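You operate a simulated robot arm through the tools that you are given. There is no shell and no other tool. Be economical: measure what you need, move in short steps, check, and stop when the job is done.

You run a simulated robot arm. Do the job below in one go: nothing can be reset, and whatever is moved stays where it is left.

TASK
Put the tag clip from the shelf of the goods bench on the top of the counter bench. Then take the wooden box and leave it on the top of the goods bench. Then take the silver box and leave it on the top of the goods bench. Do these in the order given. Set down upright: tag clip.

Only the result counts: the job must be done as asked and must still hold three seconds after the hand-in. Knocking over, shifting, dropping, spilling or breaking anything else fails it.

THE ROBOT
A 7-joint arm with a vacuum gripper, on a carriage that runs on a rail from [0, -124] to [0, 124] (x, y) and turns from -2.95 to 2.862 rad about z. Base frame: it is fixed where the carriage stands at the start and does not move with it; the origin is on the floor, on the carriage's upright axis, x ahead of it, y to its left, z up. Readings come in cm, rad, newtons and seconds.
With the tool pointing down near the work surface it reaches from about 10 to 64 cm from the robot's upright axis, wherever it stands. Its first joint turns from -2.897 to 2.897 rad. Places, roughly: silver box (5x5x5 cm) [40, 60, 80]; top of the counter bench [70, 110, 80]; top of the goods bench [80, -40, 70]; wooden box (5x5x4 cm) [40, 50, 80]. Payload 1.06 kg.
Tool frame: the origin (TCP) lies in the middle of the cups' lips, and z points out of the cups. The gripper has 1 cup of 2.4 cm across, covering 2.4 by 2.4 cm (tool x, y); the bellows give 0.8 cm. With the vacuum on, a cup seals on a smooth face that it is pressed against (1 to 4 N); it does not hold porous or soft things. The pull reaches 23 N.
Orientation is that of the tool frame in the base frame, as [roll, pitch, yaw] about the fixed x, y, z axes, in that order (R = Rz(yaw) Ry(pitch) Rx(roll)). With the cups facing straight down, the tool's x points along the base's -x, its y along +y and its z along -z.

THE INTERFACE
- The arm moves only by the tool arm_command. Its argument "steps" is a list of rows, each a list of 7 numbers: the shift along the tool's x, y, z in cm, then the turn, a rotation vector about the tool's x, y, z in rad, then the vacuum: 1 switches it on, -1 off. In form: [[tx, ty, tz, wx, wy, wz, vac], ...]. A call has 1 to 8 rows; each row shifts and turns the commanded pose from where the row before left it, along the tool's axes as they then stand. A row lasts 0.2 s, in which the tool goes at most 5 cm and 0.15 rad; a call with a longer step from one row to the next is refused whole, and so is a gripper value outside its range. A pose out of reach is approached as far as the arm can. The call stops where the force on the tool passes 40 N (or 10 N more than at its start, if that is more) or the arm is blocked; 0.2 s more then pass. The pull builds up within a second once a cup has sealed. Time passes only in rows, and 0.2 s behind the last, so rows that do not move give it time. It gives the time, the measured TCP pose, the force on the tool (base axes) and the pull of the vacuum at its end, in the units of the frame above (readings bear some noise), with the torque about the TCP (base axes, N m) and any sound that the robot's microphone picked up.
- Cameras (640 x 400 px; columns grow to the right, rows downward): "scene" is now at [0.24, 15.31, 131.55]; the picture's right is [0.02, -1.00, 0.00], its down [-0.89, -0.02, -0.45] and it looks along [0.45, 0.01, -0.89] (base axes); focal length 296 px, centre (320, 200). "wrist" rides on the gripper at [7.8, 1.9, -9.6] in the tool frame; the picture's right is [-0.24, 0.97, 0.00], its down [-0.71, -0.17, -0.69] and it looks along [-0.67, -0.16, 0.73] (tool axes); focal length 243 px, centre (320, 200). There is no depth. A picture from a camera that has moved, and an enlarged one, comes with that camera's place and axes in the base frame and with its lens.
- camera(camera): a new picture of that camera. It takes no simulated time.
- lift_body(by): slides the trunk up (or, below 0, down) by that many cm; the arm and the scene camera ride with it, the base frame stays. It gives what a move gives, with no picture.
- steer(legs): drives the robot by 1 to 6 legs, each [ahead, left, turn to the left] in cm, cm and rad, along the robot's own axes; the way and the turn of a leg run together, so that a leg with both is an arc; at most 150 cm and 3.142 rad a leg. The arm and the cameras ride along, it lands a little off, and it stops where it bumps. It keeps to its track: a leg is cut to what the track allows. It gives what a move gives.
- pan_tilt(pan, tilt): turns the head with the scene camera to pan (to the left, within 2.705 rad either way) and tilt (down, from -0.506 to 1.204), counted from straight ahead of the robot. It gives what a move gives.
- close_up(camera, box): a new picture of the part [left, top, right, bottom] of that camera's present view, enlarged. It takes no simulated time.
- close_job(): hands the job in; it is judged then, once.

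Work in short steps. Places have to be worked out from the pictures, the camera data and where the tool is seen: move nearer, look again, correct. Check each grasp and each placing, and mend what went wrong. You have 165 turns and 128 pictures in all, those below and enlarged ones among them. Switch the vacuum off and draw the arm clear of the work before you hand the job in, unless the task says otherwise; then end with one line.

The tools are called after ">>>" as a command line: name --pt "numbers of a row" for each row, then --argument value for the rest, lists and objects as JSON in quotes. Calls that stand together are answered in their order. arm_command: Moves the arm, as the interface text tells. Its arguments: {"type":"object","properties":{"steps":{"type":"array"}},"required":["steps"]} The other tools are called the same way: lift_body (by) slides the trunk up or down; steer (legs) drives the base; pan_tilt (pan, tilt) turns the head that bears the scene camera; camera (camera) takes a picture; close_up (camera, box) takes an enlarged picture of a part of a camera's view; close_job () hands the job in.

At the start:

```text
time: 0.0
position: [29.95, -26.47, 57.69]
ee_rot: [-3.141, 0.001, -3.141]
force: [0.3, 0.8, -0.6]
torque: [-0.02, 0.02, -0.02]
pull: 0.1
trunk travel left (down, up): [-27.5, 31.5]
robot x, y, heading: [0.15, 0.05, -0.002]
head pan, tilt: [0.019, 1.103]
```

scene: 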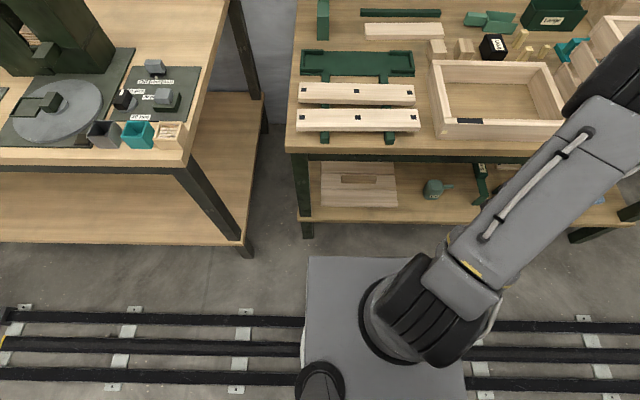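
wrist: 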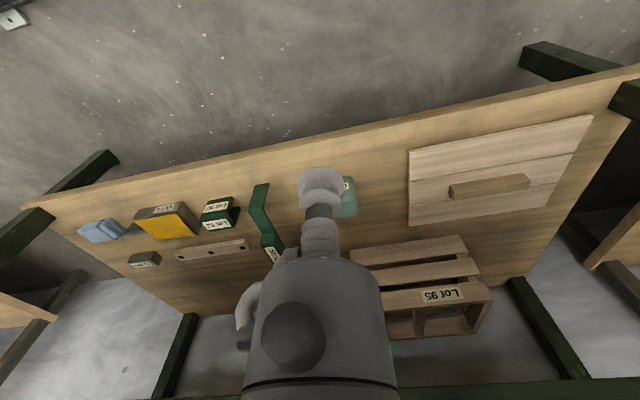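

I'll zoom in on the shelf (wrist view) and the two benches (scene view) to identify the items.

>>> close_up --camera "wrist" --box '[60, 150, 380, 350]'

>>> close_up --camera "scene" --box '[0, 0, 240, 150]'

>>> close_up --camera "scene" --box '[280, 0, 640, 225]'

```text
2.00 times, centred on (220, 250) of wrist
camera zoom: at [21.99, -24.55, 67.31], right [0.24, 0.97, 0.0], down [0.71, -0.17, 0.69], along [0.67, -0.16, -0.73], focal length 485 px, centre (520, 100)
```

zoom: 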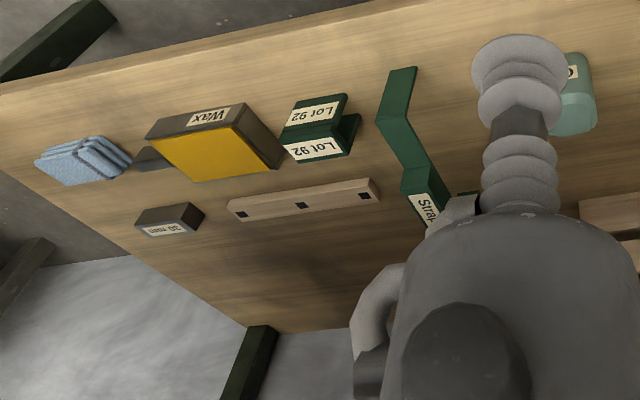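

```text
2.67 times, centred on (120, 75) of scene
camera zoom: at [0.24, 15.31, 131.55], right [0.02, -1.0, 0.0], down [-0.89, -0.02, -0.45], along [0.45, 0.01, -0.89], focal length 790 px, centre (853, 533)
```

zoom: 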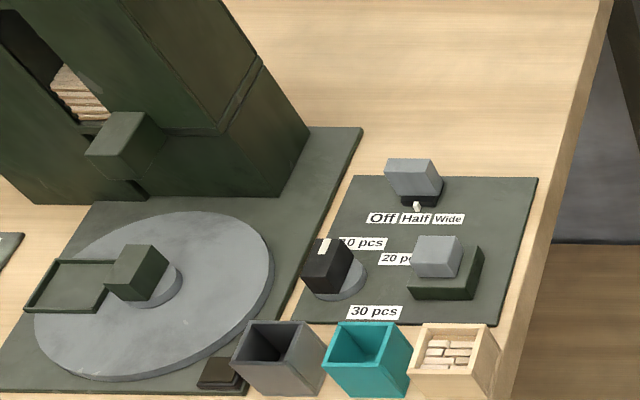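

```text
1.78 times, centred on (460, 112) of scene
camera zoom: at [0.24, 15.31, 131.55], right [0.02, -1.0, 0.0], down [-0.89, -0.02, -0.45], along [0.45, 0.01, -0.89], focal length 527 px, centre (71, 356)
```

zoom: 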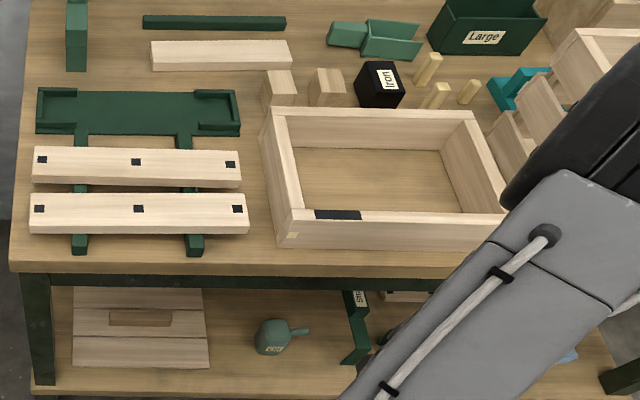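

The shelf holds several candidates; the double "Lot 92" green piece or the "Strap" one are possible. I'll drive right by 30 cm so the wrist camera is opposite those items.

>>> steer --legs '[[0, -28, 0]]'

>>> camera --camera "wrist"

>>> camera --camera "scene"

```text
time: 2.0
position: [30.09, -54.65, 57.71]
ee_rot: [3.141, -0.001, 3.14]
force: [-0.1, 0.2, 0.3]
torque: [-0.01, 0.01, 0.01]
pull: 0.1
trunk travel left (down, up): [-27.5, 31.5]
robot x, y, heading: [0.23, -28.55, 0.0]
head pan, tilt: [0.019, 1.103]
```

```text
122 pictures are left
camera wrist: at [22.01, -52.82, 67.31], right [0.23, 0.97, 0.0], down [0.71, -0.17, 0.69], along [0.67, -0.16, -0.73], focal length 243 px, centre (320, 200)
```

wrist: 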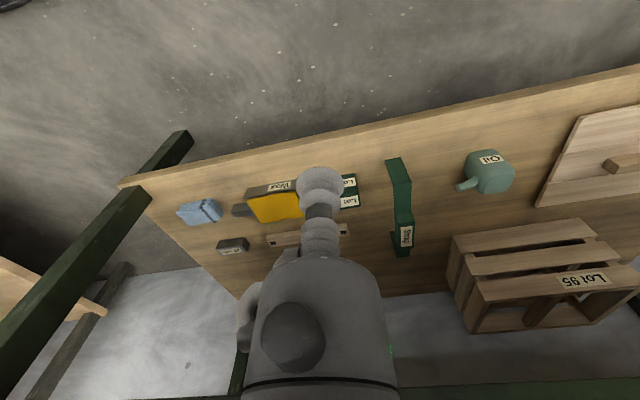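

```text
121 pictures are left
camera scene: at [0.24, -12.97, 131.55], right [0.02, -1.0, 0.0], down [-0.89, -0.02, -0.45], along [0.45, 0.01, -0.89], focal length 296 px, centre (320, 200)
```

scene: 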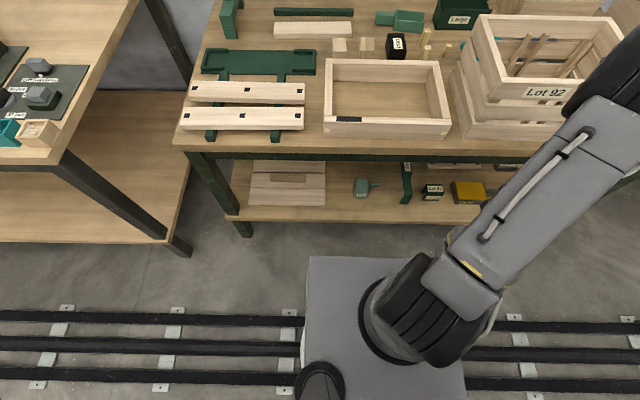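

The bench top has a crate with "Lot 92" too, so the shelf's green "Lot 92" piece is likely the tag clip. Zooming in.

>>> close_up --camera "scene" --box '[380, 150, 500, 225]'

>>> close_up --camera "wrist" --box '[160, 120, 440, 295]'

>>> close_up --camera "scene" --box '[360, 0, 520, 100]'

```text
5.33 times, centred on (440, 188) of scene
camera zoom: at [0.24, -12.97, 131.55], right [0.02, -1.0, 0.0], down [-0.89, -0.02, -0.45], along [0.45, 0.01, -0.89], focal length 1580 px, centre (-320, 267)
```

zoom: 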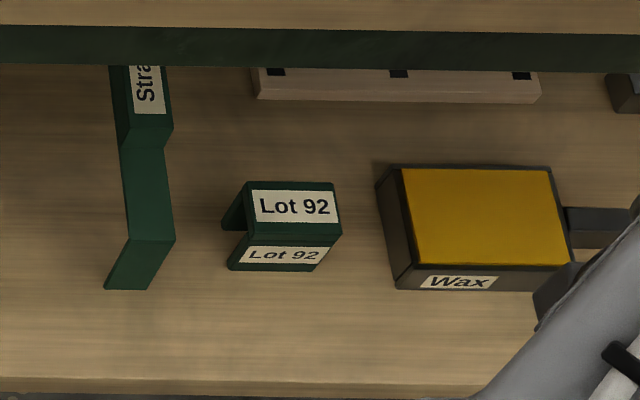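

```text
2.29 times, centred on (300, 208) of wrist
camera zoom: at [22.01, -52.82, 67.31], right [0.23, 0.97, 0.0], down [0.71, -0.17, 0.69], along [0.67, -0.16, -0.73], focal length 555 px, centre (366, 183)
```

zoom: 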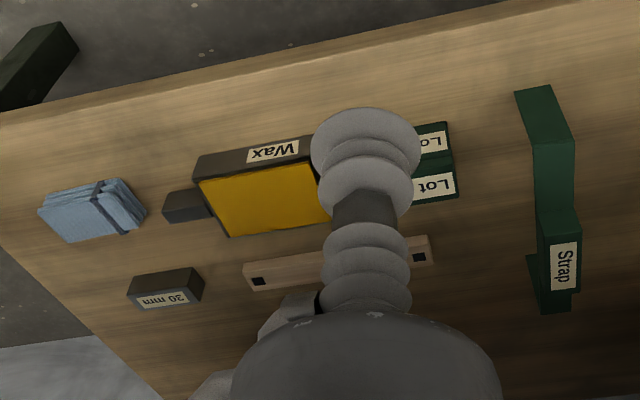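

```text
4.00 times, centred on (440, 50) of scene
camera zoom: at [0.24, -12.97, 131.55], right [0.02, -1.0, 0.0], down [-0.89, -0.02, -0.45], along [0.45, 0.01, -0.89], focal length 1185 px, centre (-160, 800)
```

zoom: 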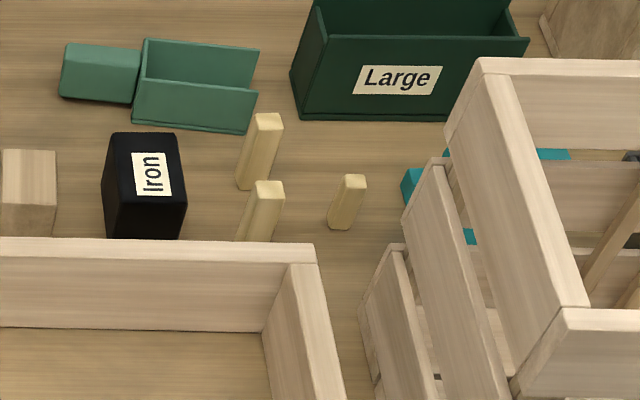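

The "Lot 92" green U-shaped piece looks to be the tag clip, roughly at [54, -55, 35]. I'll lower the trunk to look at it from closer to its own height.

>>> lift_body --by -14

>>> camera --camera "wrist"

>>> camera --camera "scene"

```text
time: 3.6
position: [30.03, -54.67, 43.7]
ee_rot: [-3.141, -0.001, -3.141]
force: [0.7, 0.0, 1.0]
torque: [-0.01, 0.03, 0.0]
pull: 0.1
trunk travel left (down, up): [-13.5, 45.5]
robot x, y, heading: [0.02, -28.13, -0.006]
head pan, tilt: [0.019, 1.103]
```

```text
117 pictures are left
camera wrist: at [22.01, -52.82, 53.32], right [0.23, 0.97, 0.0], down [0.71, -0.17, 0.69], along [0.67, -0.16, -0.73], focal length 243 px, centre (320, 200)
```

wrist: 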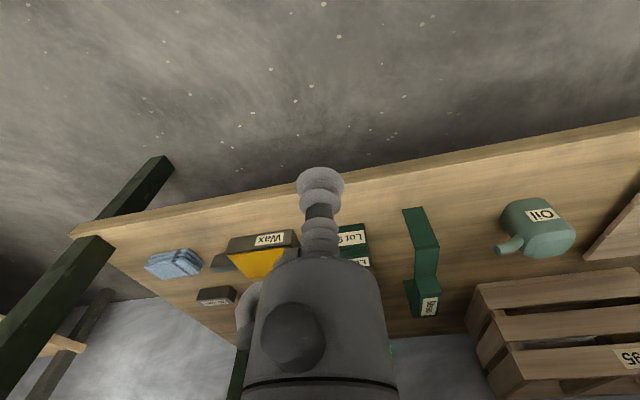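

```text
116 pictures are left
camera scene: at [0.24, -12.98, 117.55], right [0.02, -1.0, 0.0], down [-0.89, -0.02, -0.45], along [0.45, 0.01, -0.89], focal length 296 px, centre (320, 200)
```

scene: 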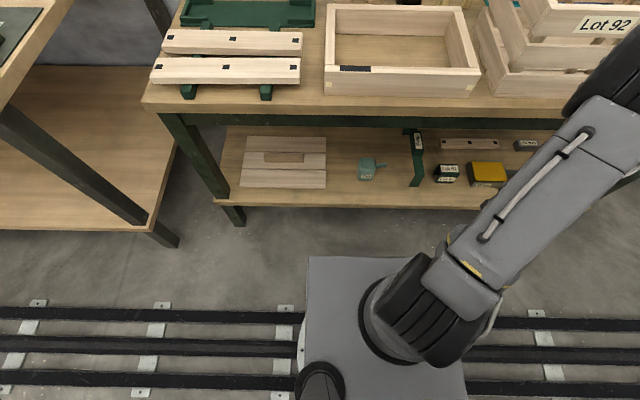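

>>> close_up --camera "scene" --box '[380, 140, 500, 215]'

>>> close_up --camera "wrist" --box '[260, 180, 480, 318]'

```text
5.33 times, centred on (440, 178) of scene
camera zoom: at [0.24, -12.98, 117.55], right [0.02, -1.0, 0.0], down [-0.89, -0.02, -0.45], along [0.45, 0.01, -0.89], focal length 1580 px, centre (-320, 320)
```

zoom: 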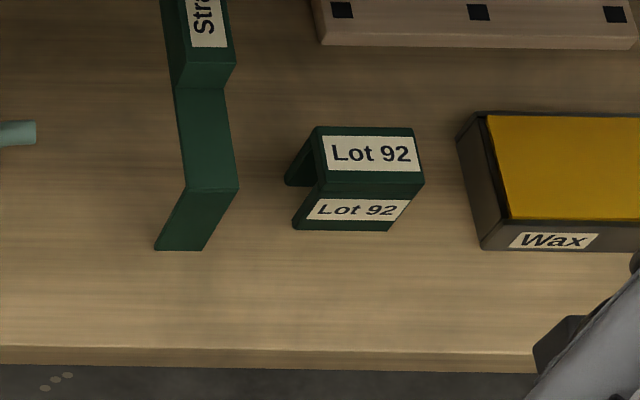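

```text
2.90 times, centred on (370, 249) of wrist
camera zoom: at [22.01, -52.82, 53.32], right [0.23, 0.97, 0.0], down [0.71, -0.17, 0.69], along [0.67, -0.16, -0.73], focal length 703 px, centre (175, 58)
```

zoom: 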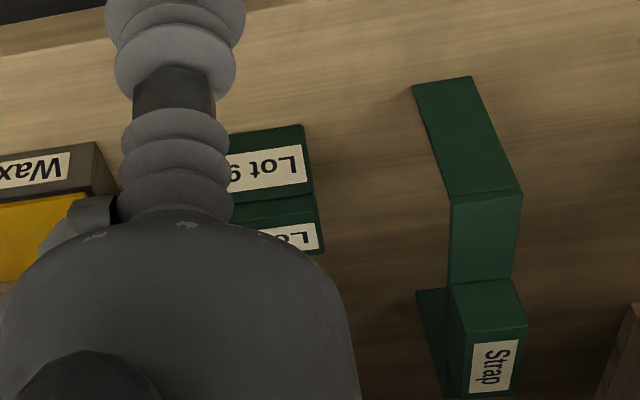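

The clip is an inverted U: top plate at z≈31, x 54.7–58.9, y≈-56.6; shelf ≈24.5 and opening under the bench ≈ up to 64. I need the gripper/wrist height to see whether a top grasp fits, so I turn the head to the arm.

>>> pan_tilt --pan -0.75 --tilt 0.85

>>> camera --camera "scene"

```text
time: 4.8
position: [29.9, -54.59, 43.71]
ee_rot: [3.141, 0.001, 3.141]
force: [0.2, 0.6, 0.5]
torque: [-0.05, 0.0, 0.01]
pull: 0.1
trunk travel left (down, up): [-13.5, 45.5]
robot x, y, heading: [0.07, -28.04, 0.008]
head pan, tilt: [-0.75, 0.85]
```

```text
113 pictures are left
camera scene: at [-0.32, -18.42, 119.35], right [-0.68, -0.73, 0.0], down [-0.55, 0.51, -0.66], along [0.48, -0.45, -0.75], focal length 296 px, centre (320, 200)
```

scene: 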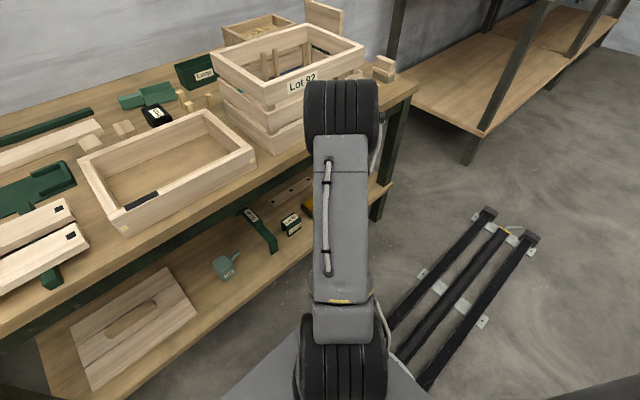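

The tool is ~9 cm long, so wrist top is ~27 cm above the cup: a top grasp should fit under the bench with a low trunk and slight tilt. I lower the trunk fully, then raise the tool a bit.

>>> lift_body --by -13

>>> arm_command --pt "0 0 -2 0 0 0 -1" --pt "-2 0 -2.5 0 0 0 -1" --pt "-4 0 0 0 0 0 -1" --pt "-4 0 0 0 0 0 -1" --pt "0 0 0 0 -0.1 0 -1"

>>> camera --camera "wrist"

>>> camera --camera "scene"

```text
time: 6.3
position: [30.01, -54.6, 30.71]
ee_rot: [-3.141, 0.0, 3.141]
force: [0.4, -0.4, 0.1]
torque: [0.0, 0.01, 0.0]
pull: 0.1
trunk travel left (down, up): [-0.5, 58.5]
robot x, y, heading: [-0.16, -28.18, 0.001]
head pan, tilt: [-0.75, 0.85]
```

```text
time: 7.5
position: [39.7, -54.68, 35.34]
ee_rot: [3.141, 0.1, 3.142]
force: [0.9, 0.7, -1.0]
torque: [-0.01, 0.01, 0.03]
pull: 0.1
trunk travel left (down, up): [-0.5, 58.5]
robot x, y, heading: [0.12, -27.87, 0.001]
head pan, tilt: [-0.75, 0.85]
```

```text
112 pictures are left
camera wrist: at [30.81, -52.83, 44.08], right [0.23, 0.97, 0.02], down [0.64, -0.17, 0.75], along [0.74, -0.16, -0.66], focal length 243 px, centre (320, 200)
```

wrist: 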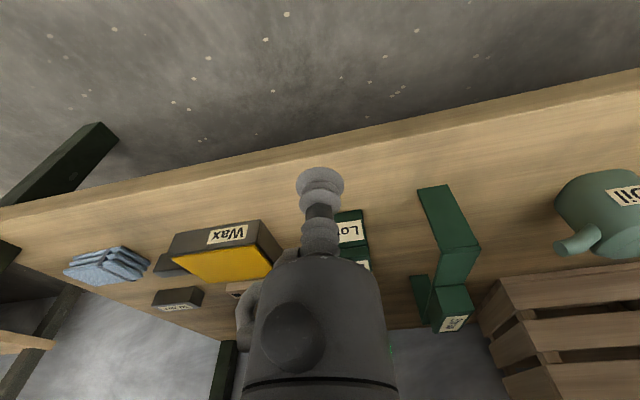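

```text
111 pictures are left
camera scene: at [-0.31, -18.42, 106.35], right [-0.68, -0.73, 0.0], down [-0.55, 0.51, -0.66], along [0.48, -0.45, -0.75], focal length 296 px, centre (320, 200)
```

scene: 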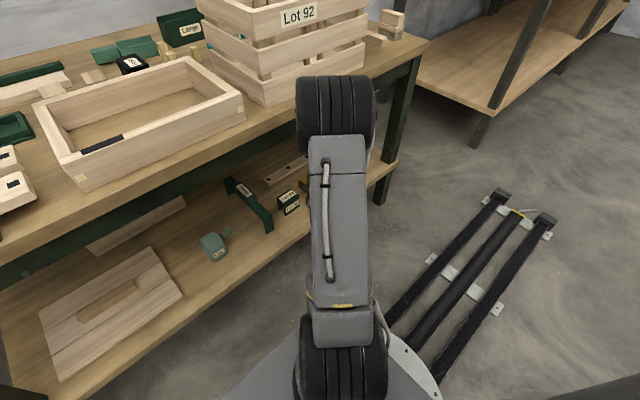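

The wrist is low and clear so far; the clip lies ahead around [56.7, -56.2]. I advance under the bench in small rows and check.

>>> arm_command --pt "-3 -0.5 0.3 0 0 0 -1" --pt "-3 -0.5 0.3 0 0 0 -1" --pt "-3 -0.5 0.3 0 0 0 -1"

>>> camera --camera "wrist"

>>> camera --camera "scene"

```text
time: 8.3
position: [48.82, -56.42, 35.12]
ee_rot: [-3.141, 0.1, 3.141]
force: [0.7, -0.1, 0.5]
torque: [0.01, -0.01, -0.03]
pull: 0.2
trunk travel left (down, up): [-0.5, 58.5]
robot x, y, heading: [-0.3, -28.47, -0.001]
head pan, tilt: [-0.75, 0.85]
```

```text
110 pictures are left
camera wrist: at [39.9, -54.5, 43.89], right [0.23, 0.97, 0.02], down [0.64, -0.17, 0.75], along [0.74, -0.16, -0.66], focal length 243 px, centre (320, 200)
```

wrist: 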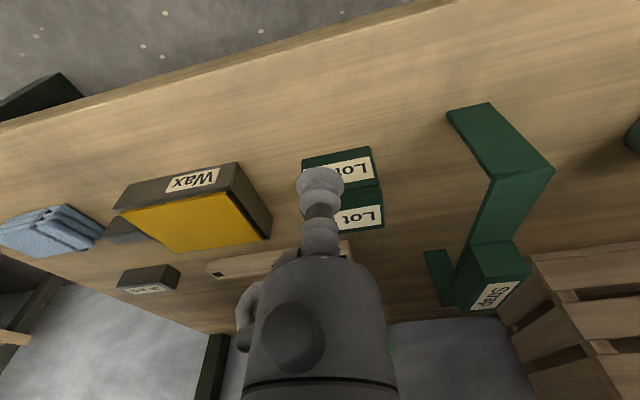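

```text
109 pictures are left
camera scene: at [-0.33, -18.43, 106.35], right [-0.68, -0.73, 0.0], down [-0.55, 0.51, -0.66], along [0.48, -0.45, -0.75], focal length 296 px, centre (320, 200)
```

scene: 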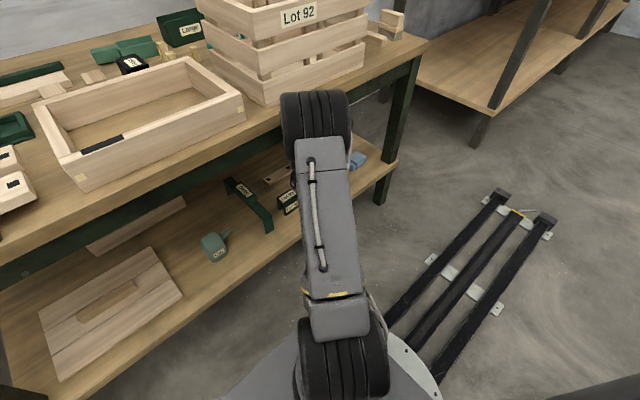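

Computed clip top: x 53.9–59.5, y -59.1…-52.8, so centre ≈ [56.6, -56.0]. I advance the remaining 7.8 cm staying above it.

>>> arm_command --pt "-2.6 0.1 0.26 0 0 0 -1" --pt "-2.6 0.1 0.26 0 0 0 -1" --pt "-2.6 0.1 0.26 0 0 0 -1"

>>> camera --camera "wrist"

>>> camera --camera "scene"

```text
time: 9.3
position: [53.25, -57.3, 33.99]
ee_rot: [3.13, 0.057, 3.095]
force: [0.2, 0.0, 0.1]
torque: [-0.02, -0.03, -0.01]
pull: 0.0
trunk travel left (down, up): [-0.5, 58.5]
robot x, y, heading: [-0.13, -27.87, -0.004]
head pan, tilt: [-0.75, 0.85]
stopped in row 3: the arm was blocked; the commanded pose is now the measured one
```

```text
108 pictures are left
camera wrist: at [44.89, -55.15, 43.12], right [0.28, 0.96, 0.03], down [0.66, -0.21, 0.72], along [0.7, -0.19, -0.69], focal length 243 px, centre (320, 200)
```

wrist: 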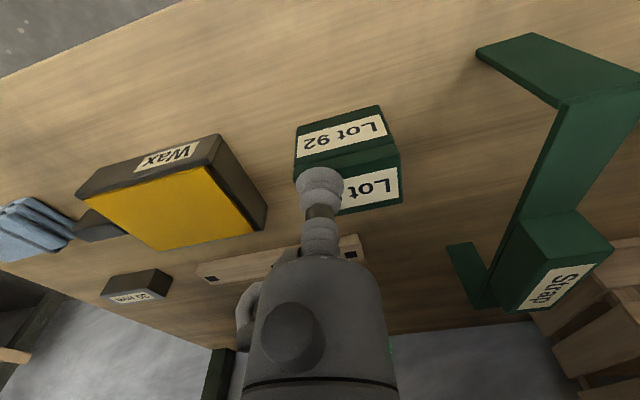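

```text
107 pictures are left
camera scene: at [-0.75, -18.19, 106.35], right [-0.69, -0.73, 0.0], down [-0.54, 0.52, -0.66], along [0.48, -0.45, -0.75], focal length 296 px, centre (320, 200)
```

scene: 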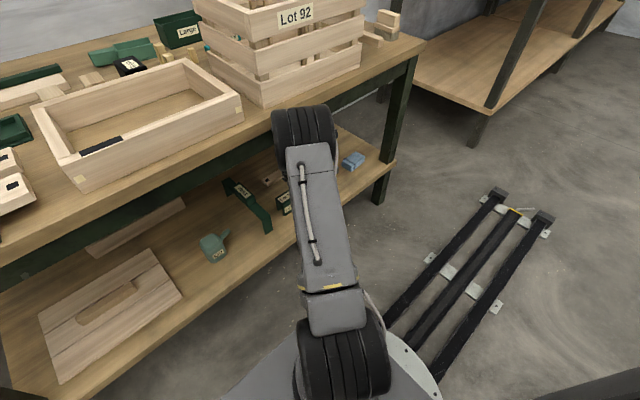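

The arm touched the bench front (forearm under the top edge). I back off 3 cm, restore the heading, and tilt the tool to about 0.22 rad so the wrist stays further out.

>>> arm_command --pt "3 0.6 -0.2 0 0 0 -1" --pt "0 0.7 0 0.006 -0.08 -0.023 -1" --pt "0 0 0 0.006 -0.083 -0.023 -1" --pt "0.15 0 0.7 0 0 0 -1"

>>> camera --camera "wrist"

```text
time: 10.3
position: [51.15, -55.64, 33.55]
ee_rot: [-3.132, 0.227, -3.13]
force: [0.2, 0.3, -0.4]
torque: [-0.02, -0.02, 0.01]
pull: 0.0
trunk travel left (down, up): [-0.5, 58.5]
robot x, y, heading: [0.01, -28.19, -0.003]
head pan, tilt: [-0.75, 0.85]
```

```text
106 pictures are left
camera wrist: at [41.24, -53.71, 41.02], right [0.22, 0.97, 0.04], down [0.54, -0.16, 0.83], along [0.81, -0.16, -0.56], focal length 243 px, centre (320, 200)
```

wrist: 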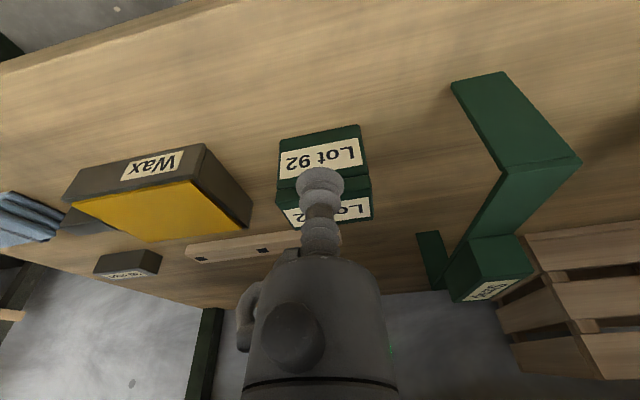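

>>> close_up --camera "wrist" --box '[240, 100, 400, 260]'

```text
2.50 times, centred on (320, 180) of wrist
camera zoom: at [41.24, -53.71, 41.02], right [0.22, 0.97, 0.04], down [0.54, -0.16, 0.83], along [0.81, -0.16, -0.56], focal length 606 px, centre (320, 250)
```

zoom: 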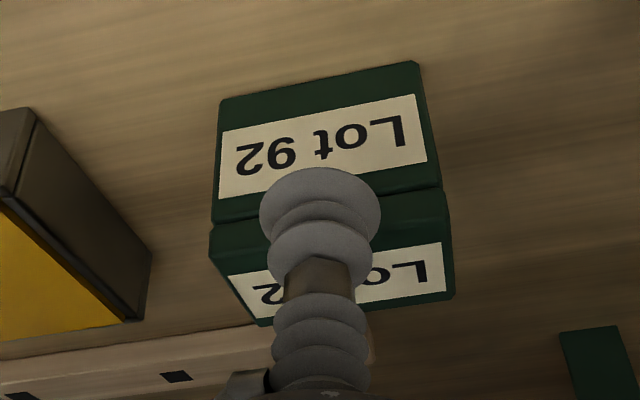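

Clip: front face x≈54.2, back ≈59.5, top z≈30.7, centre y≈-56.1. I advance about 4.8 cm at this tilt.

>>> arm_command --pt "-1.6 -0.2 0.4 0 0 0 -1" --pt "-1.6 -0.2 0.4 0 0 0 -1" --pt "-1.6 0 0.4 0 0 0 -1"

>>> close_up --camera "wrist" --box '[240, 80, 400, 240]'

```text
time: 11.1
position: [56.1, -55.89, 33.44]
ee_rot: [-3.13, 0.225, -3.131]
force: [-0.6, -0.1, -0.6]
torque: [0.03, 0.01, -0.01]
pull: 0.0
trunk travel left (down, up): [-0.5, 58.5]
robot x, y, heading: [-0.02, -27.91, -0.005]
head pan, tilt: [-0.75, 0.85]
```

```text
2.50 times, centred on (320, 160) of wrist
camera zoom: at [46.23, -54.03, 41.03], right [0.22, 0.97, 0.04], down [0.54, -0.16, 0.83], along [0.81, -0.16, -0.56], focal length 606 px, centre (320, 300)
```

zoom: 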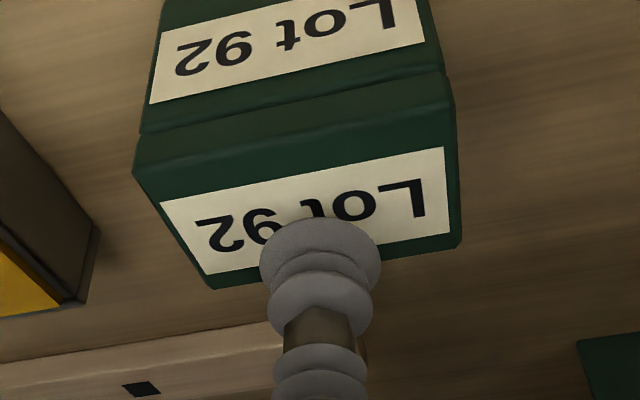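

Top plate confirmed: z≈30.75, x 54.1–59.5. I go down 1.8 cm and reduce the tilt slightly for a better seal.

>>> arm_command --pt "0 0 0.9 0 0 0 1" --pt "0.2 -0.1 0.9 0 0 0 1" --pt "0 0 0 0 0.05 0 1" --pt "0 0 0 0 0.05 0 1"

```text
time: 12.1
position: [56.32, -56.02, 31.56]
ee_rot: [-3.134, 0.125, -3.134]
force: [0.3, 1.1, 1.2]
torque: [-0.01, -0.01, -0.01]
pull: 22.9
trunk travel left (down, up): [-0.5, 58.5]
robot x, y, heading: [0.04, -28.3, -0.008]
head pan, tilt: [-0.75, 0.85]
```

Pull reads 22.9 N: sealed. I lift 1.5 cm, tilt back, and check.

>>> arm_command --pt "0 0 0 0 0 0 1" --pt "-0.1 0 -0.8 0 0 0 1" --pt "-0.1 0 -0.8 0 -0.05 0 1" --pt "0 0 0 0 -0.05 0 1"

>>> camera --camera "wrist"

```text
time: 13.1
position: [56.31, -56.04, 33.24]
ee_rot: [-3.134, 0.227, -3.131]
force: [-0.2, -0.1, -0.5]
torque: [0.02, 0.07, -0.01]
pull: 22.5
trunk travel left (down, up): [-0.5, 58.5]
robot x, y, heading: [-0.13, -27.93, -0.009]
head pan, tilt: [-0.75, 0.85]
```

```text
103 pictures are left
camera wrist: at [46.4, -54.22, 40.83], right [0.22, 0.97, 0.04], down [0.54, -0.16, 0.83], along [0.81, -0.16, -0.56], focal length 243 px, centre (320, 200)
```

wrist: 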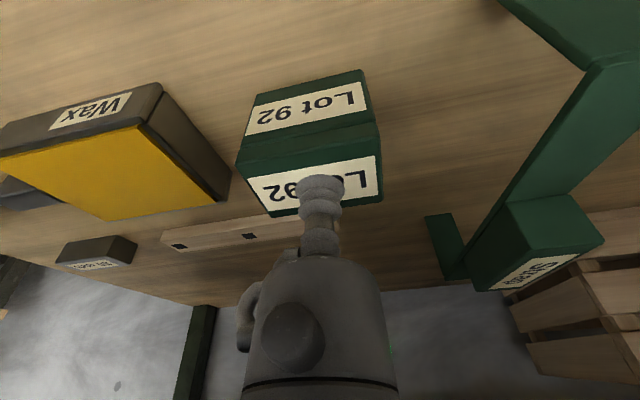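

Clip is held. I withdraw straight back toward -x at constant height.

>>> arm_command --pt "2 0 -0.5 0 0 0 1" --pt "2.5 0 -0.6 0 0 0 1" --pt "3 0 -0.7 0 0 0 1" --pt "3 0 -0.7 0 0 0 1" --pt "3 0 -0.8 0 0 0 1" --pt "3.5 0 -0.9 0 0 0 1" --pt "3.5 0 -0.9 0 0 0 1" --pt "3.5 0 -0.9 0 0 0 1"

>>> camera --camera "wrist"

```text
time: 14.9
position: [31.34, -56.36, 33.73]
ee_rot: [-3.13, 0.225, -3.132]
force: [-0.2, 0.8, -0.9]
torque: [0.02, 0.06, -0.02]
pull: 22.9
trunk travel left (down, up): [-0.5, 58.5]
robot x, y, heading: [0.1, -28.26, -0.001]
head pan, tilt: [-0.75, 0.85]
```

```text
102 pictures are left
camera wrist: at [21.39, -54.54, 41.3], right [0.22, 0.97, 0.04], down [0.54, -0.16, 0.83], along [0.81, -0.16, -0.56], focal length 243 px, centre (320, 200)
```

wrist: 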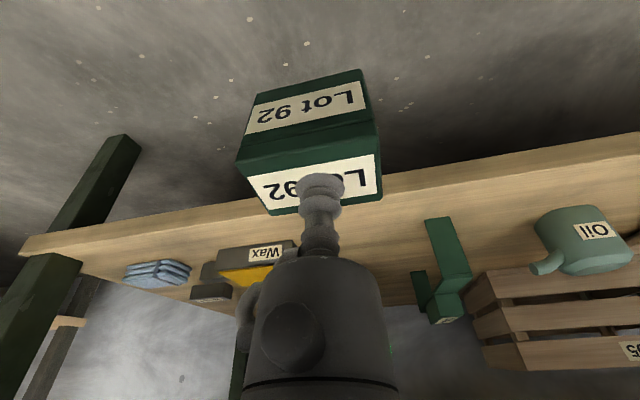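

Clear of the bench. I raise the trunk for height over the counter, then look at the counter with the head to the left.

>>> lift_body --by 58

>>> pan_tilt --pan 0.5 --tilt 0.9

>>> camera --camera "scene"

>>> camera --camera "wrist"

```text
refused: 58 is not a number from -40 to 40
```

```text
time: 16.4
position: [31.37, -56.41, 33.78]
ee_rot: [-3.133, 0.225, -3.131]
force: [-0.3, 0.1, -0.1]
torque: [0.03, 0.07, -0.01]
pull: 22.8
trunk travel left (down, up): [-0.5, 58.5]
robot x, y, heading: [0.1, -28.23, -0.008]
head pan, tilt: [0.499, 0.901]
```

```text
101 pictures are left
camera scene: at [0.72, -9.3, 105.96], right [0.47, -0.88, 0.0], down [-0.69, -0.37, -0.62], along [0.55, 0.29, -0.78], focal length 296 px, centre (320, 200)
```

scene: 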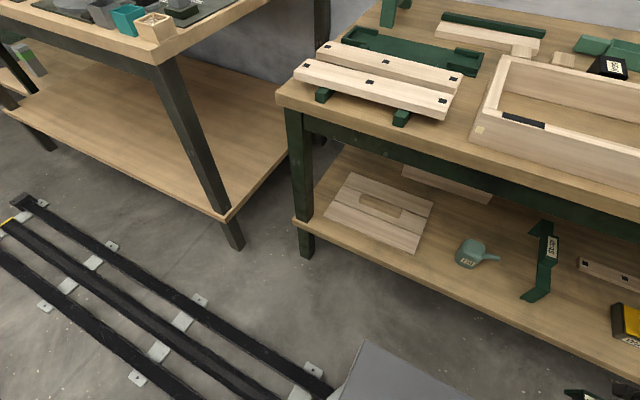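

```text
100 pictures are left
camera wrist: at [21.42, -54.55, 41.3], right [0.22, 0.97, 0.04], down [0.54, -0.16, 0.83], along [0.81, -0.16, -0.56], focal length 243 px, centre (320, 200)
```

wrist: 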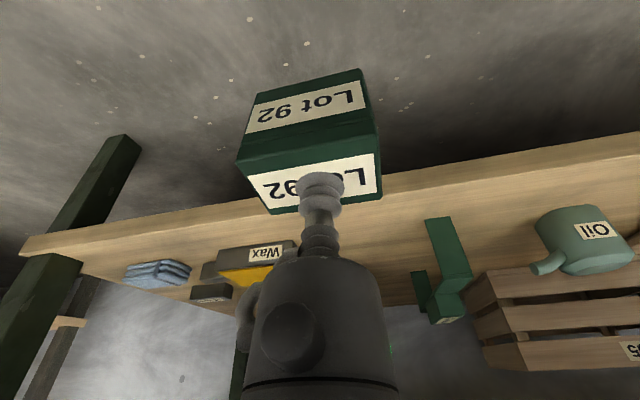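

Lift limit is 40 per call; I raise in two calls, then drive 60 cm left to view the counter.

>>> lift_body --by 38

>>> lift_body --by 18

>>> steer --legs '[[0, 60, 0]]'

>>> camera --camera "scene"

```text
time: 20.0
position: [31.38, -56.38, 71.7]
ee_rot: [-3.131, 0.225, -3.13]
force: [-0.6, 0.3, 0.4]
torque: [0.02, 0.07, -0.01]
pull: 22.7
trunk travel left (down, up): [-38.5, 20.5]
robot x, y, heading: [-0.24, -28.57, -0.003]
head pan, tilt: [0.499, 0.901]
```

```text
time: 22.0
position: [31.36, -56.52, 89.7]
ee_rot: [-3.134, 0.226, -3.131]
force: [0.3, 0.3, -0.2]
torque: [0.02, 0.06, -0.01]
pull: 22.9
trunk travel left (down, up): [-56.5, 2.5]
robot x, y, heading: [0.36, -28.25, -0.007]
head pan, tilt: [0.499, 0.901]
```

```text
time: 25.4
position: [31.82, 4.55, 89.72]
ee_rot: [-3.134, 0.225, -3.119]
force: [0.3, 0.3, -0.3]
torque: [-0.02, 0.07, -0.03]
pull: 22.8
trunk travel left (down, up): [-56.5, 2.5]
robot x, y, heading: [0.28, 32.36, 0.007]
head pan, tilt: [0.499, 0.901]
```

```text
99 pictures are left
camera scene: at [0.47, 51.27, 161.96], right [0.48, -0.88, 0.0], down [-0.69, -0.38, -0.62], along [0.54, 0.3, -0.78], focal length 296 px, centre (320, 200)
```

scene: 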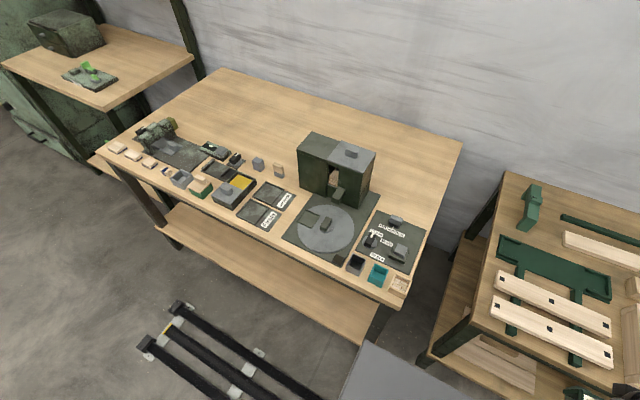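

The counter's near part is busy. I zoom to find a free spot within reach.

>>> close_up --camera "scene" --box '[100, 90, 340, 240]'

>>> close_up --camera "scene" --box '[240, 160, 480, 310]'

```text
2.67 times, centred on (220, 165) of scene
camera zoom: at [0.47, 51.27, 161.96], right [0.48, -0.88, 0.0], down [-0.69, -0.38, -0.62], along [0.54, 0.3, -0.78], focal length 790 px, centre (587, 293)
```

zoom: 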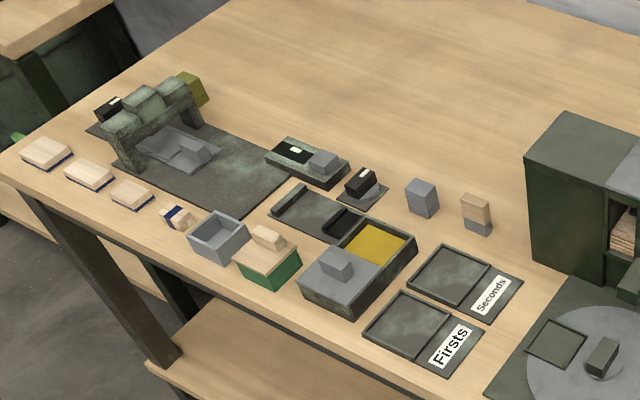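

```text
2.67 times, centred on (360, 235) of scene
camera zoom: at [0.47, 51.27, 161.96], right [0.48, -0.88, 0.0], down [-0.69, -0.38, -0.62], along [0.54, 0.3, -0.78], focal length 790 px, centre (213, 107)
```

zoom: 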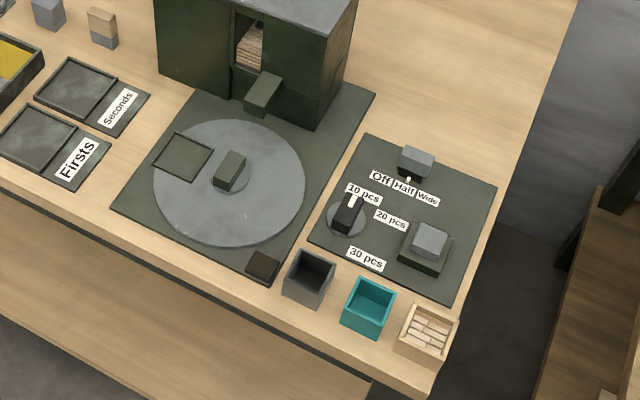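

The free spot within reach is behind the "Off/Half/Wide" panel, about [67.5, 54]. First I check the clip's tilt on the cup with the head turned to it.

>>> pan_tilt --pan -1.0 --tilt 0.9

>>> camera --camera "scene"

```text
time: 27.1
position: [31.73, 4.58, 89.66]
ee_rot: [-3.133, 0.226, -3.118]
force: [-0.6, -0.5, -0.6]
torque: [0.0, 0.05, 0.0]
pull: 22.5
trunk travel left (down, up): [-56.5, 2.5]
robot x, y, heading: [0.36, 32.8, 0.01]
head pan, tilt: [-1.0, 0.901]
```

```text
96 pictures are left
camera scene: at [-2.02, 41.27, 161.96], right [-0.84, -0.55, 0.0], down [-0.43, 0.66, -0.62], along [0.34, -0.52, -0.78], focal length 296 px, centre (320, 200)
```

scene: 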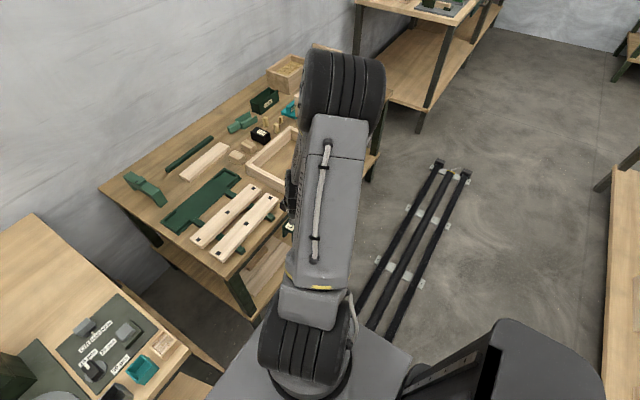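

The arm hides it. I use the wrist camera on the held clip to determine its tilt.

>>> close_up --camera "wrist" --box '[220, 50, 400, 230]'

```text
2.22 times, centred on (310, 140) of wrist
camera zoom: at [21.75, 6.25, 97.3], right [0.21, 0.98, 0.04], down [0.54, -0.15, 0.83], along [0.81, -0.15, -0.56], focal length 539 px, centre (342, 333)
```

zoom: 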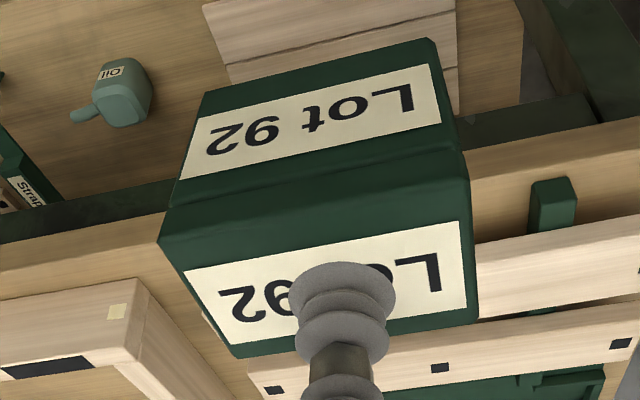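

The clip is level when tool pitch ≈0.11–0.125 (as when it sat on the shelf). I set pitch to 0.12, raise, and swing the arm to straight ahead of the carriage.

>>> arm_command --pt "0 0 -2 0 0.1 0 1" --pt "0 4 -1 0 0 0 1" --pt "0 4 -1 0 0 0 1" --pt "0 4 -1 0 0 0 1" --pt "0 4 -1 0 0 0 1" --pt "0 4 -1 0 0 0 1" --pt "0 4 0 0 0 0 1" --pt "0 4 0 0 0 0 1"

>>> steer --legs '[[0, 22, 0]]'

>>> pan_tilt --pan 0.0 --tilt 0.9

>>> camera --camera "scene"

>>> camera --camera "wrist"

```text
time: 28.9
position: [34.92, 30.9, 96.27]
ee_rot: [-3.134, 0.123, -3.122]
force: [-0.5, 0.1, 0.2]
torque: [0.04, 0.03, 0.02]
pull: 22.9
out of reach, approached as far as the arm can: row 5, 6, 7, 8
trunk travel left (down, up): [-56.5, 2.5]
robot x, y, heading: [0.0, 32.77, 0.007]
head pan, tilt: [-1.0, 0.901]
```

```text
time: 30.5
position: [34.9, 52.92, 96.13]
ee_rot: [-3.133, 0.122, -3.121]
force: [-0.5, 0.1, -0.5]
torque: [0.02, 0.09, 0.02]
pull: 22.9
trunk travel left (down, up): [-56.5, 2.5]
robot x, y, heading: [-0.19, 54.82, 0.009]
head pan, tilt: [-1.0, 0.901]
```

```text
time: 31.8
position: [34.99, 52.79, 96.2]
ee_rot: [-3.133, 0.123, -3.12]
force: [-0.1, 0.1, -0.3]
torque: [0.01, 0.06, 0.02]
pull: 22.8
trunk travel left (down, up): [-56.5, 2.5]
robot x, y, heading: [-0.11, 54.52, 0.003]
head pan, tilt: [0.0, 0.901]
```

```text
94 pictures are left
camera scene: at [1.4, 69.52, 161.96], right [0.01, -1.0, 0.0], down [-0.78, 0.0, -0.62], along [0.62, 0.0, -0.78], focal length 296 px, centre (320, 200)
```

scene: 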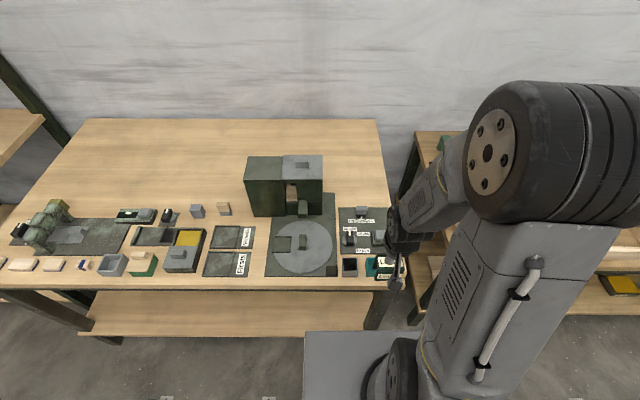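

```text
93 pictures are left
camera wrist: at [25.83, 54.52, 104.75], right [0.21, 0.98, 0.02], down [0.62, -0.15, 0.77], along [0.75, -0.15, -0.64], focal length 243 px, centre (320, 200)
```

wrist: 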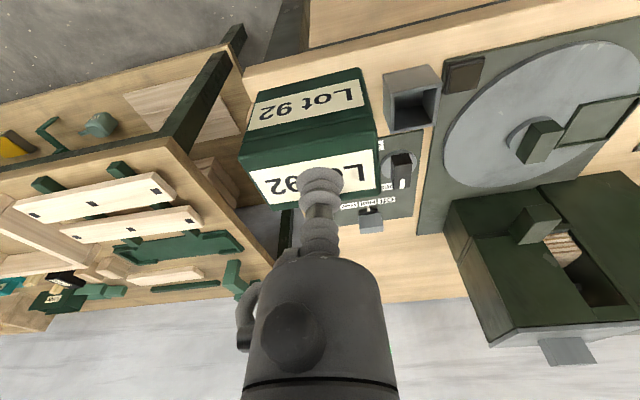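

Clip bottom is ~z 90, above the boxes. I advance 16 cm and check.

>>> arm_command --pt "-4 0 0.49 0 0 0 1" --pt "-4 0 0.49 0 0 0 1" --pt "-4 0.2 0.49 0 0 0 1" --pt "-4 0.2 0.49 0 0 0 1" --pt "-4 0.2 0.49 0 0 0 1"

>>> camera --camera "scene"

>>> camera --camera "wrist"

```text
time: 33.0
position: [55.16, 53.64, 96.38]
ee_rot: [-3.131, 0.122, -3.121]
force: [0.6, 0.0, 0.0]
torque: [-0.01, 0.08, -0.01]
pull: 23.0
trunk travel left (down, up): [-56.5, 2.5]
robot x, y, heading: [-0.41, 54.29, 0.004]
head pan, tilt: [0.0, 0.901]
```

```text
92 pictures are left
camera scene: at [1.41, 69.53, 161.96], right [0.01, -1.0, 0.0], down [-0.78, 0.0, -0.62], along [0.62, 0.0, -0.78], focal length 296 px, centre (320, 200)
```

scene: 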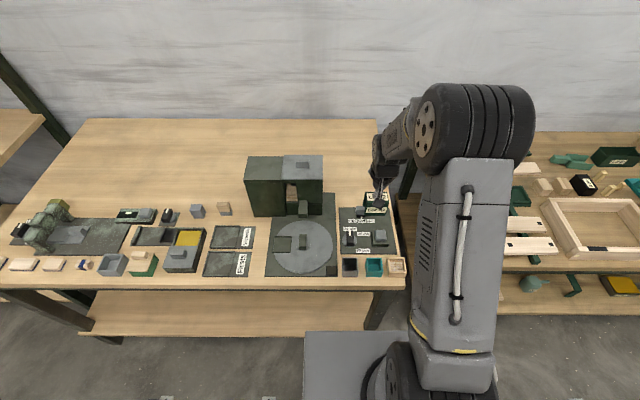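

```text
91 pictures are left
camera wrist: at [46.04, 55.45, 104.81], right [0.21, 0.98, 0.02], down [0.62, -0.15, 0.77], along [0.75, -0.15, -0.64], focal length 243 px, centre (320, 200)
```

wrist: 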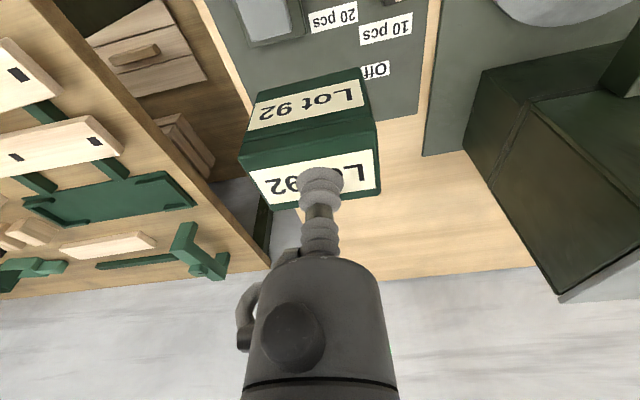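

Path clear; panel back edge at x≈63. I advance to x≈67.

>>> arm_command --pt "-4 0.2 0.49 0 0 0 1" --pt "-4 0.2 0.49 0 0 0 1" --pt "-4 0 0.49 0 0 0 1" --pt "-0.4 0 0 0 0 0 1"

>>> camera --camera "scene"

>>> camera --camera "wrist"

```text
time: 34.0
position: [67.75, 54.53, 96.34]
ee_rot: [-3.134, 0.121, -3.121]
force: [-0.3, -0.1, -0.5]
torque: [0.05, 0.1, 0.02]
pull: 23.0
trunk travel left (down, up): [-56.5, 2.5]
robot x, y, heading: [-0.01, 54.24, 0.007]
head pan, tilt: [0.0, 0.901]
```

```text
90 pictures are left
camera scene: at [1.44, 69.53, 161.96], right [0.01, -1.0, 0.0], down [-0.78, 0.0, -0.62], along [0.62, 0.0, -0.78], focal length 296 px, centre (320, 200)
```

scene: 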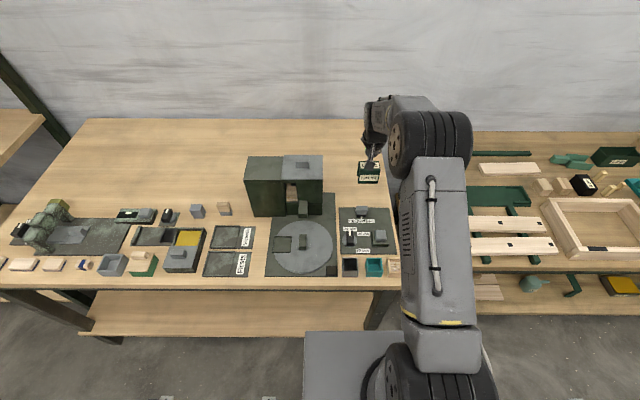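

```text
89 pictures are left
camera wrist: at [58.58, 56.37, 104.89], right [0.21, 0.98, 0.02], down [0.62, -0.15, 0.77], along [0.75, -0.15, -0.64], focal length 243 px, centre (320, 200)
```

wrist: 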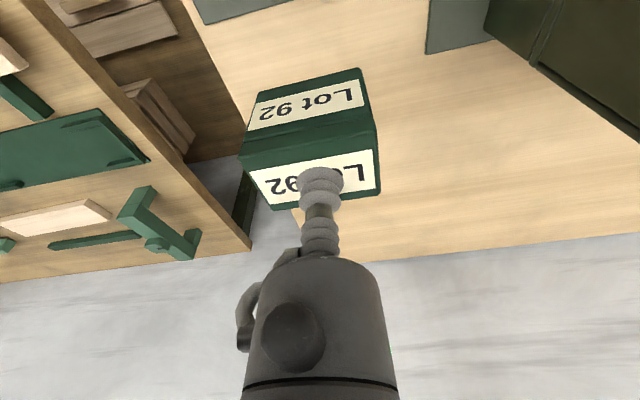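

In place over free counter. I lower the trunk 8 cm, then look.

>>> lift_body --by -7.5

>>> close_up --camera "wrist" --box '[200, 0, 520, 200]'

>>> close_up --camera "scene" --box '[320, 120, 440, 195]'

```text
time: 35.1
position: [67.69, 54.56, 88.87]
ee_rot: [-3.131, 0.122, -3.121]
force: [-0.6, -1.2, 0.5]
torque: [-0.01, 0.05, 0.01]
pull: 22.8
trunk travel left (down, up): [-49.0, 10.0]
robot x, y, heading: [-0.36, 54.31, 0.003]
head pan, tilt: [0.0, 0.901]
```

```text
2.00 times, centred on (360, 100) of wrist
camera zoom: at [58.52, 56.36, 97.39], right [0.21, 0.98, 0.02], down [0.62, -0.15, 0.77], along [0.75, -0.15, -0.64], focal length 485 px, centre (240, 400)
```

zoom: 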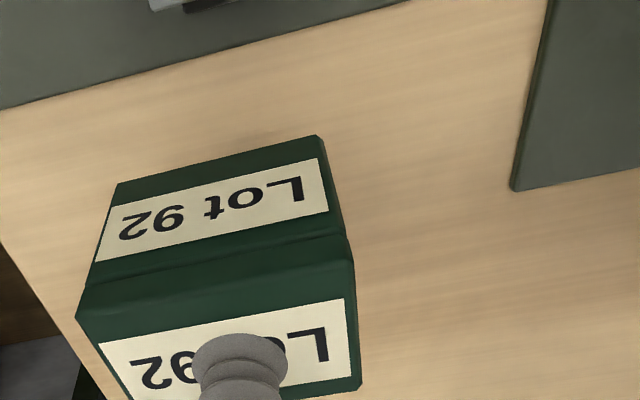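

```text
5.33 times, centred on (380, 158) of scene
camera zoom: at [1.39, 69.52, 154.46], right [0.01, -1.0, 0.0], down [-0.78, 0.0, -0.62], along [0.62, 0.0, -0.78], focal length 1580 px, centre (0, 427)
```

zoom: 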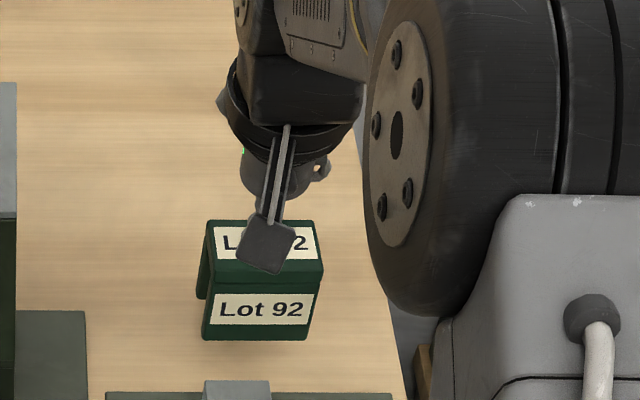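

Lowering slowly by arm until contact.

>>> arm_command --pt "0.12 0 0.9 0 0 0 1" --pt "0.04 0 0.4 0 0 0 1" --pt "0.03 0 0.3 0 0 0 1"

>>> close_up --camera "wrist" --box '[200, 0, 520, 200]'

```text
time: 35.9
position: [67.68, 54.53, 87.34]
ee_rot: [-3.132, 0.123, -3.122]
force: [0.1, -1.3, -0.4]
torque: [-0.01, 0.05, 0.01]
pull: 22.7
trunk travel left (down, up): [-49.0, 10.0]
robot x, y, heading: [0.05, 54.23, 0.006]
head pan, tilt: [0.0, 0.901]
```

```text
2.00 times, centred on (360, 100) of wrist
camera zoom: at [58.46, 56.32, 95.81], right [0.21, 0.98, 0.02], down [0.62, -0.15, 0.77], along [0.75, -0.15, -0.64], focal length 485 px, centre (240, 400)
```

zoom: 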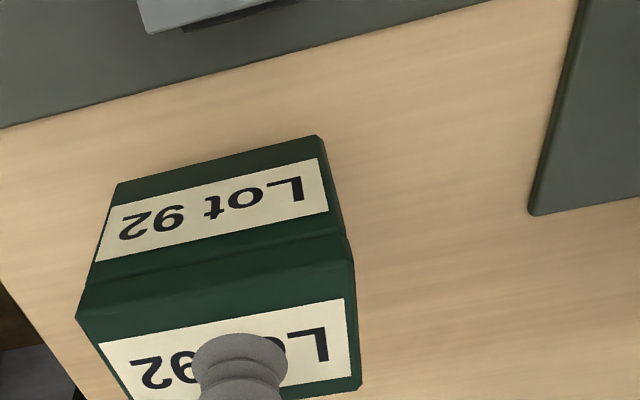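

No contact yet; continuing in 0.25 cm rows.

>>> arm_command --pt "0.03 0 0.25 0 0 0 1" --pt "0.03 0 0.25 0 0 0 1" --pt "0 0 0 0 0 0 1"

>>> arm_command --pt "0.03 0 0.2 0 0 0 1" --pt "0.03 0 0.2 0 0 0 1" --pt "0 0 0 0 0 0 1"

>>> close_up --camera "wrist" --box '[200, 0, 520, 200]'

```text
time: 36.7
position: [67.84, 54.59, 86.73]
ee_rot: [-3.133, 0.123, -3.12]
force: [0.6, 0.3, -0.5]
torque: [0.03, 0.08, -0.01]
pull: 22.7
trunk travel left (down, up): [-49.0, 10.0]
robot x, y, heading: [-0.13, 54.73, 0.006]
head pan, tilt: [0.0, 0.901]
```

```text
time: 37.5
position: [67.55, 54.56, 86.33]
ee_rot: [-3.133, 0.123, -3.12]
force: [0.0, -0.1, 0.5]
torque: [0.0, 0.05, -0.01]
pull: 22.8
trunk travel left (down, up): [-49.0, 10.0]
robot x, y, heading: [0.22, 54.09, 0.008]
head pan, tilt: [0.0, 0.901]
```

```text
2.00 times, centred on (360, 100) of wrist
camera zoom: at [58.47, 56.38, 94.84], right [0.21, 0.98, 0.02], down [0.62, -0.15, 0.77], along [0.75, -0.15, -0.64], focal length 485 px, centre (240, 400)
```

zoom: 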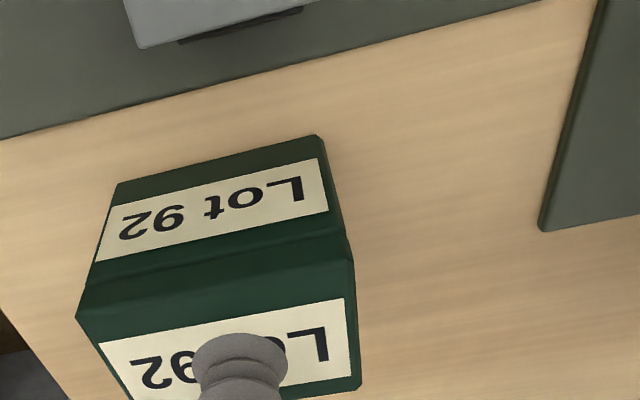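

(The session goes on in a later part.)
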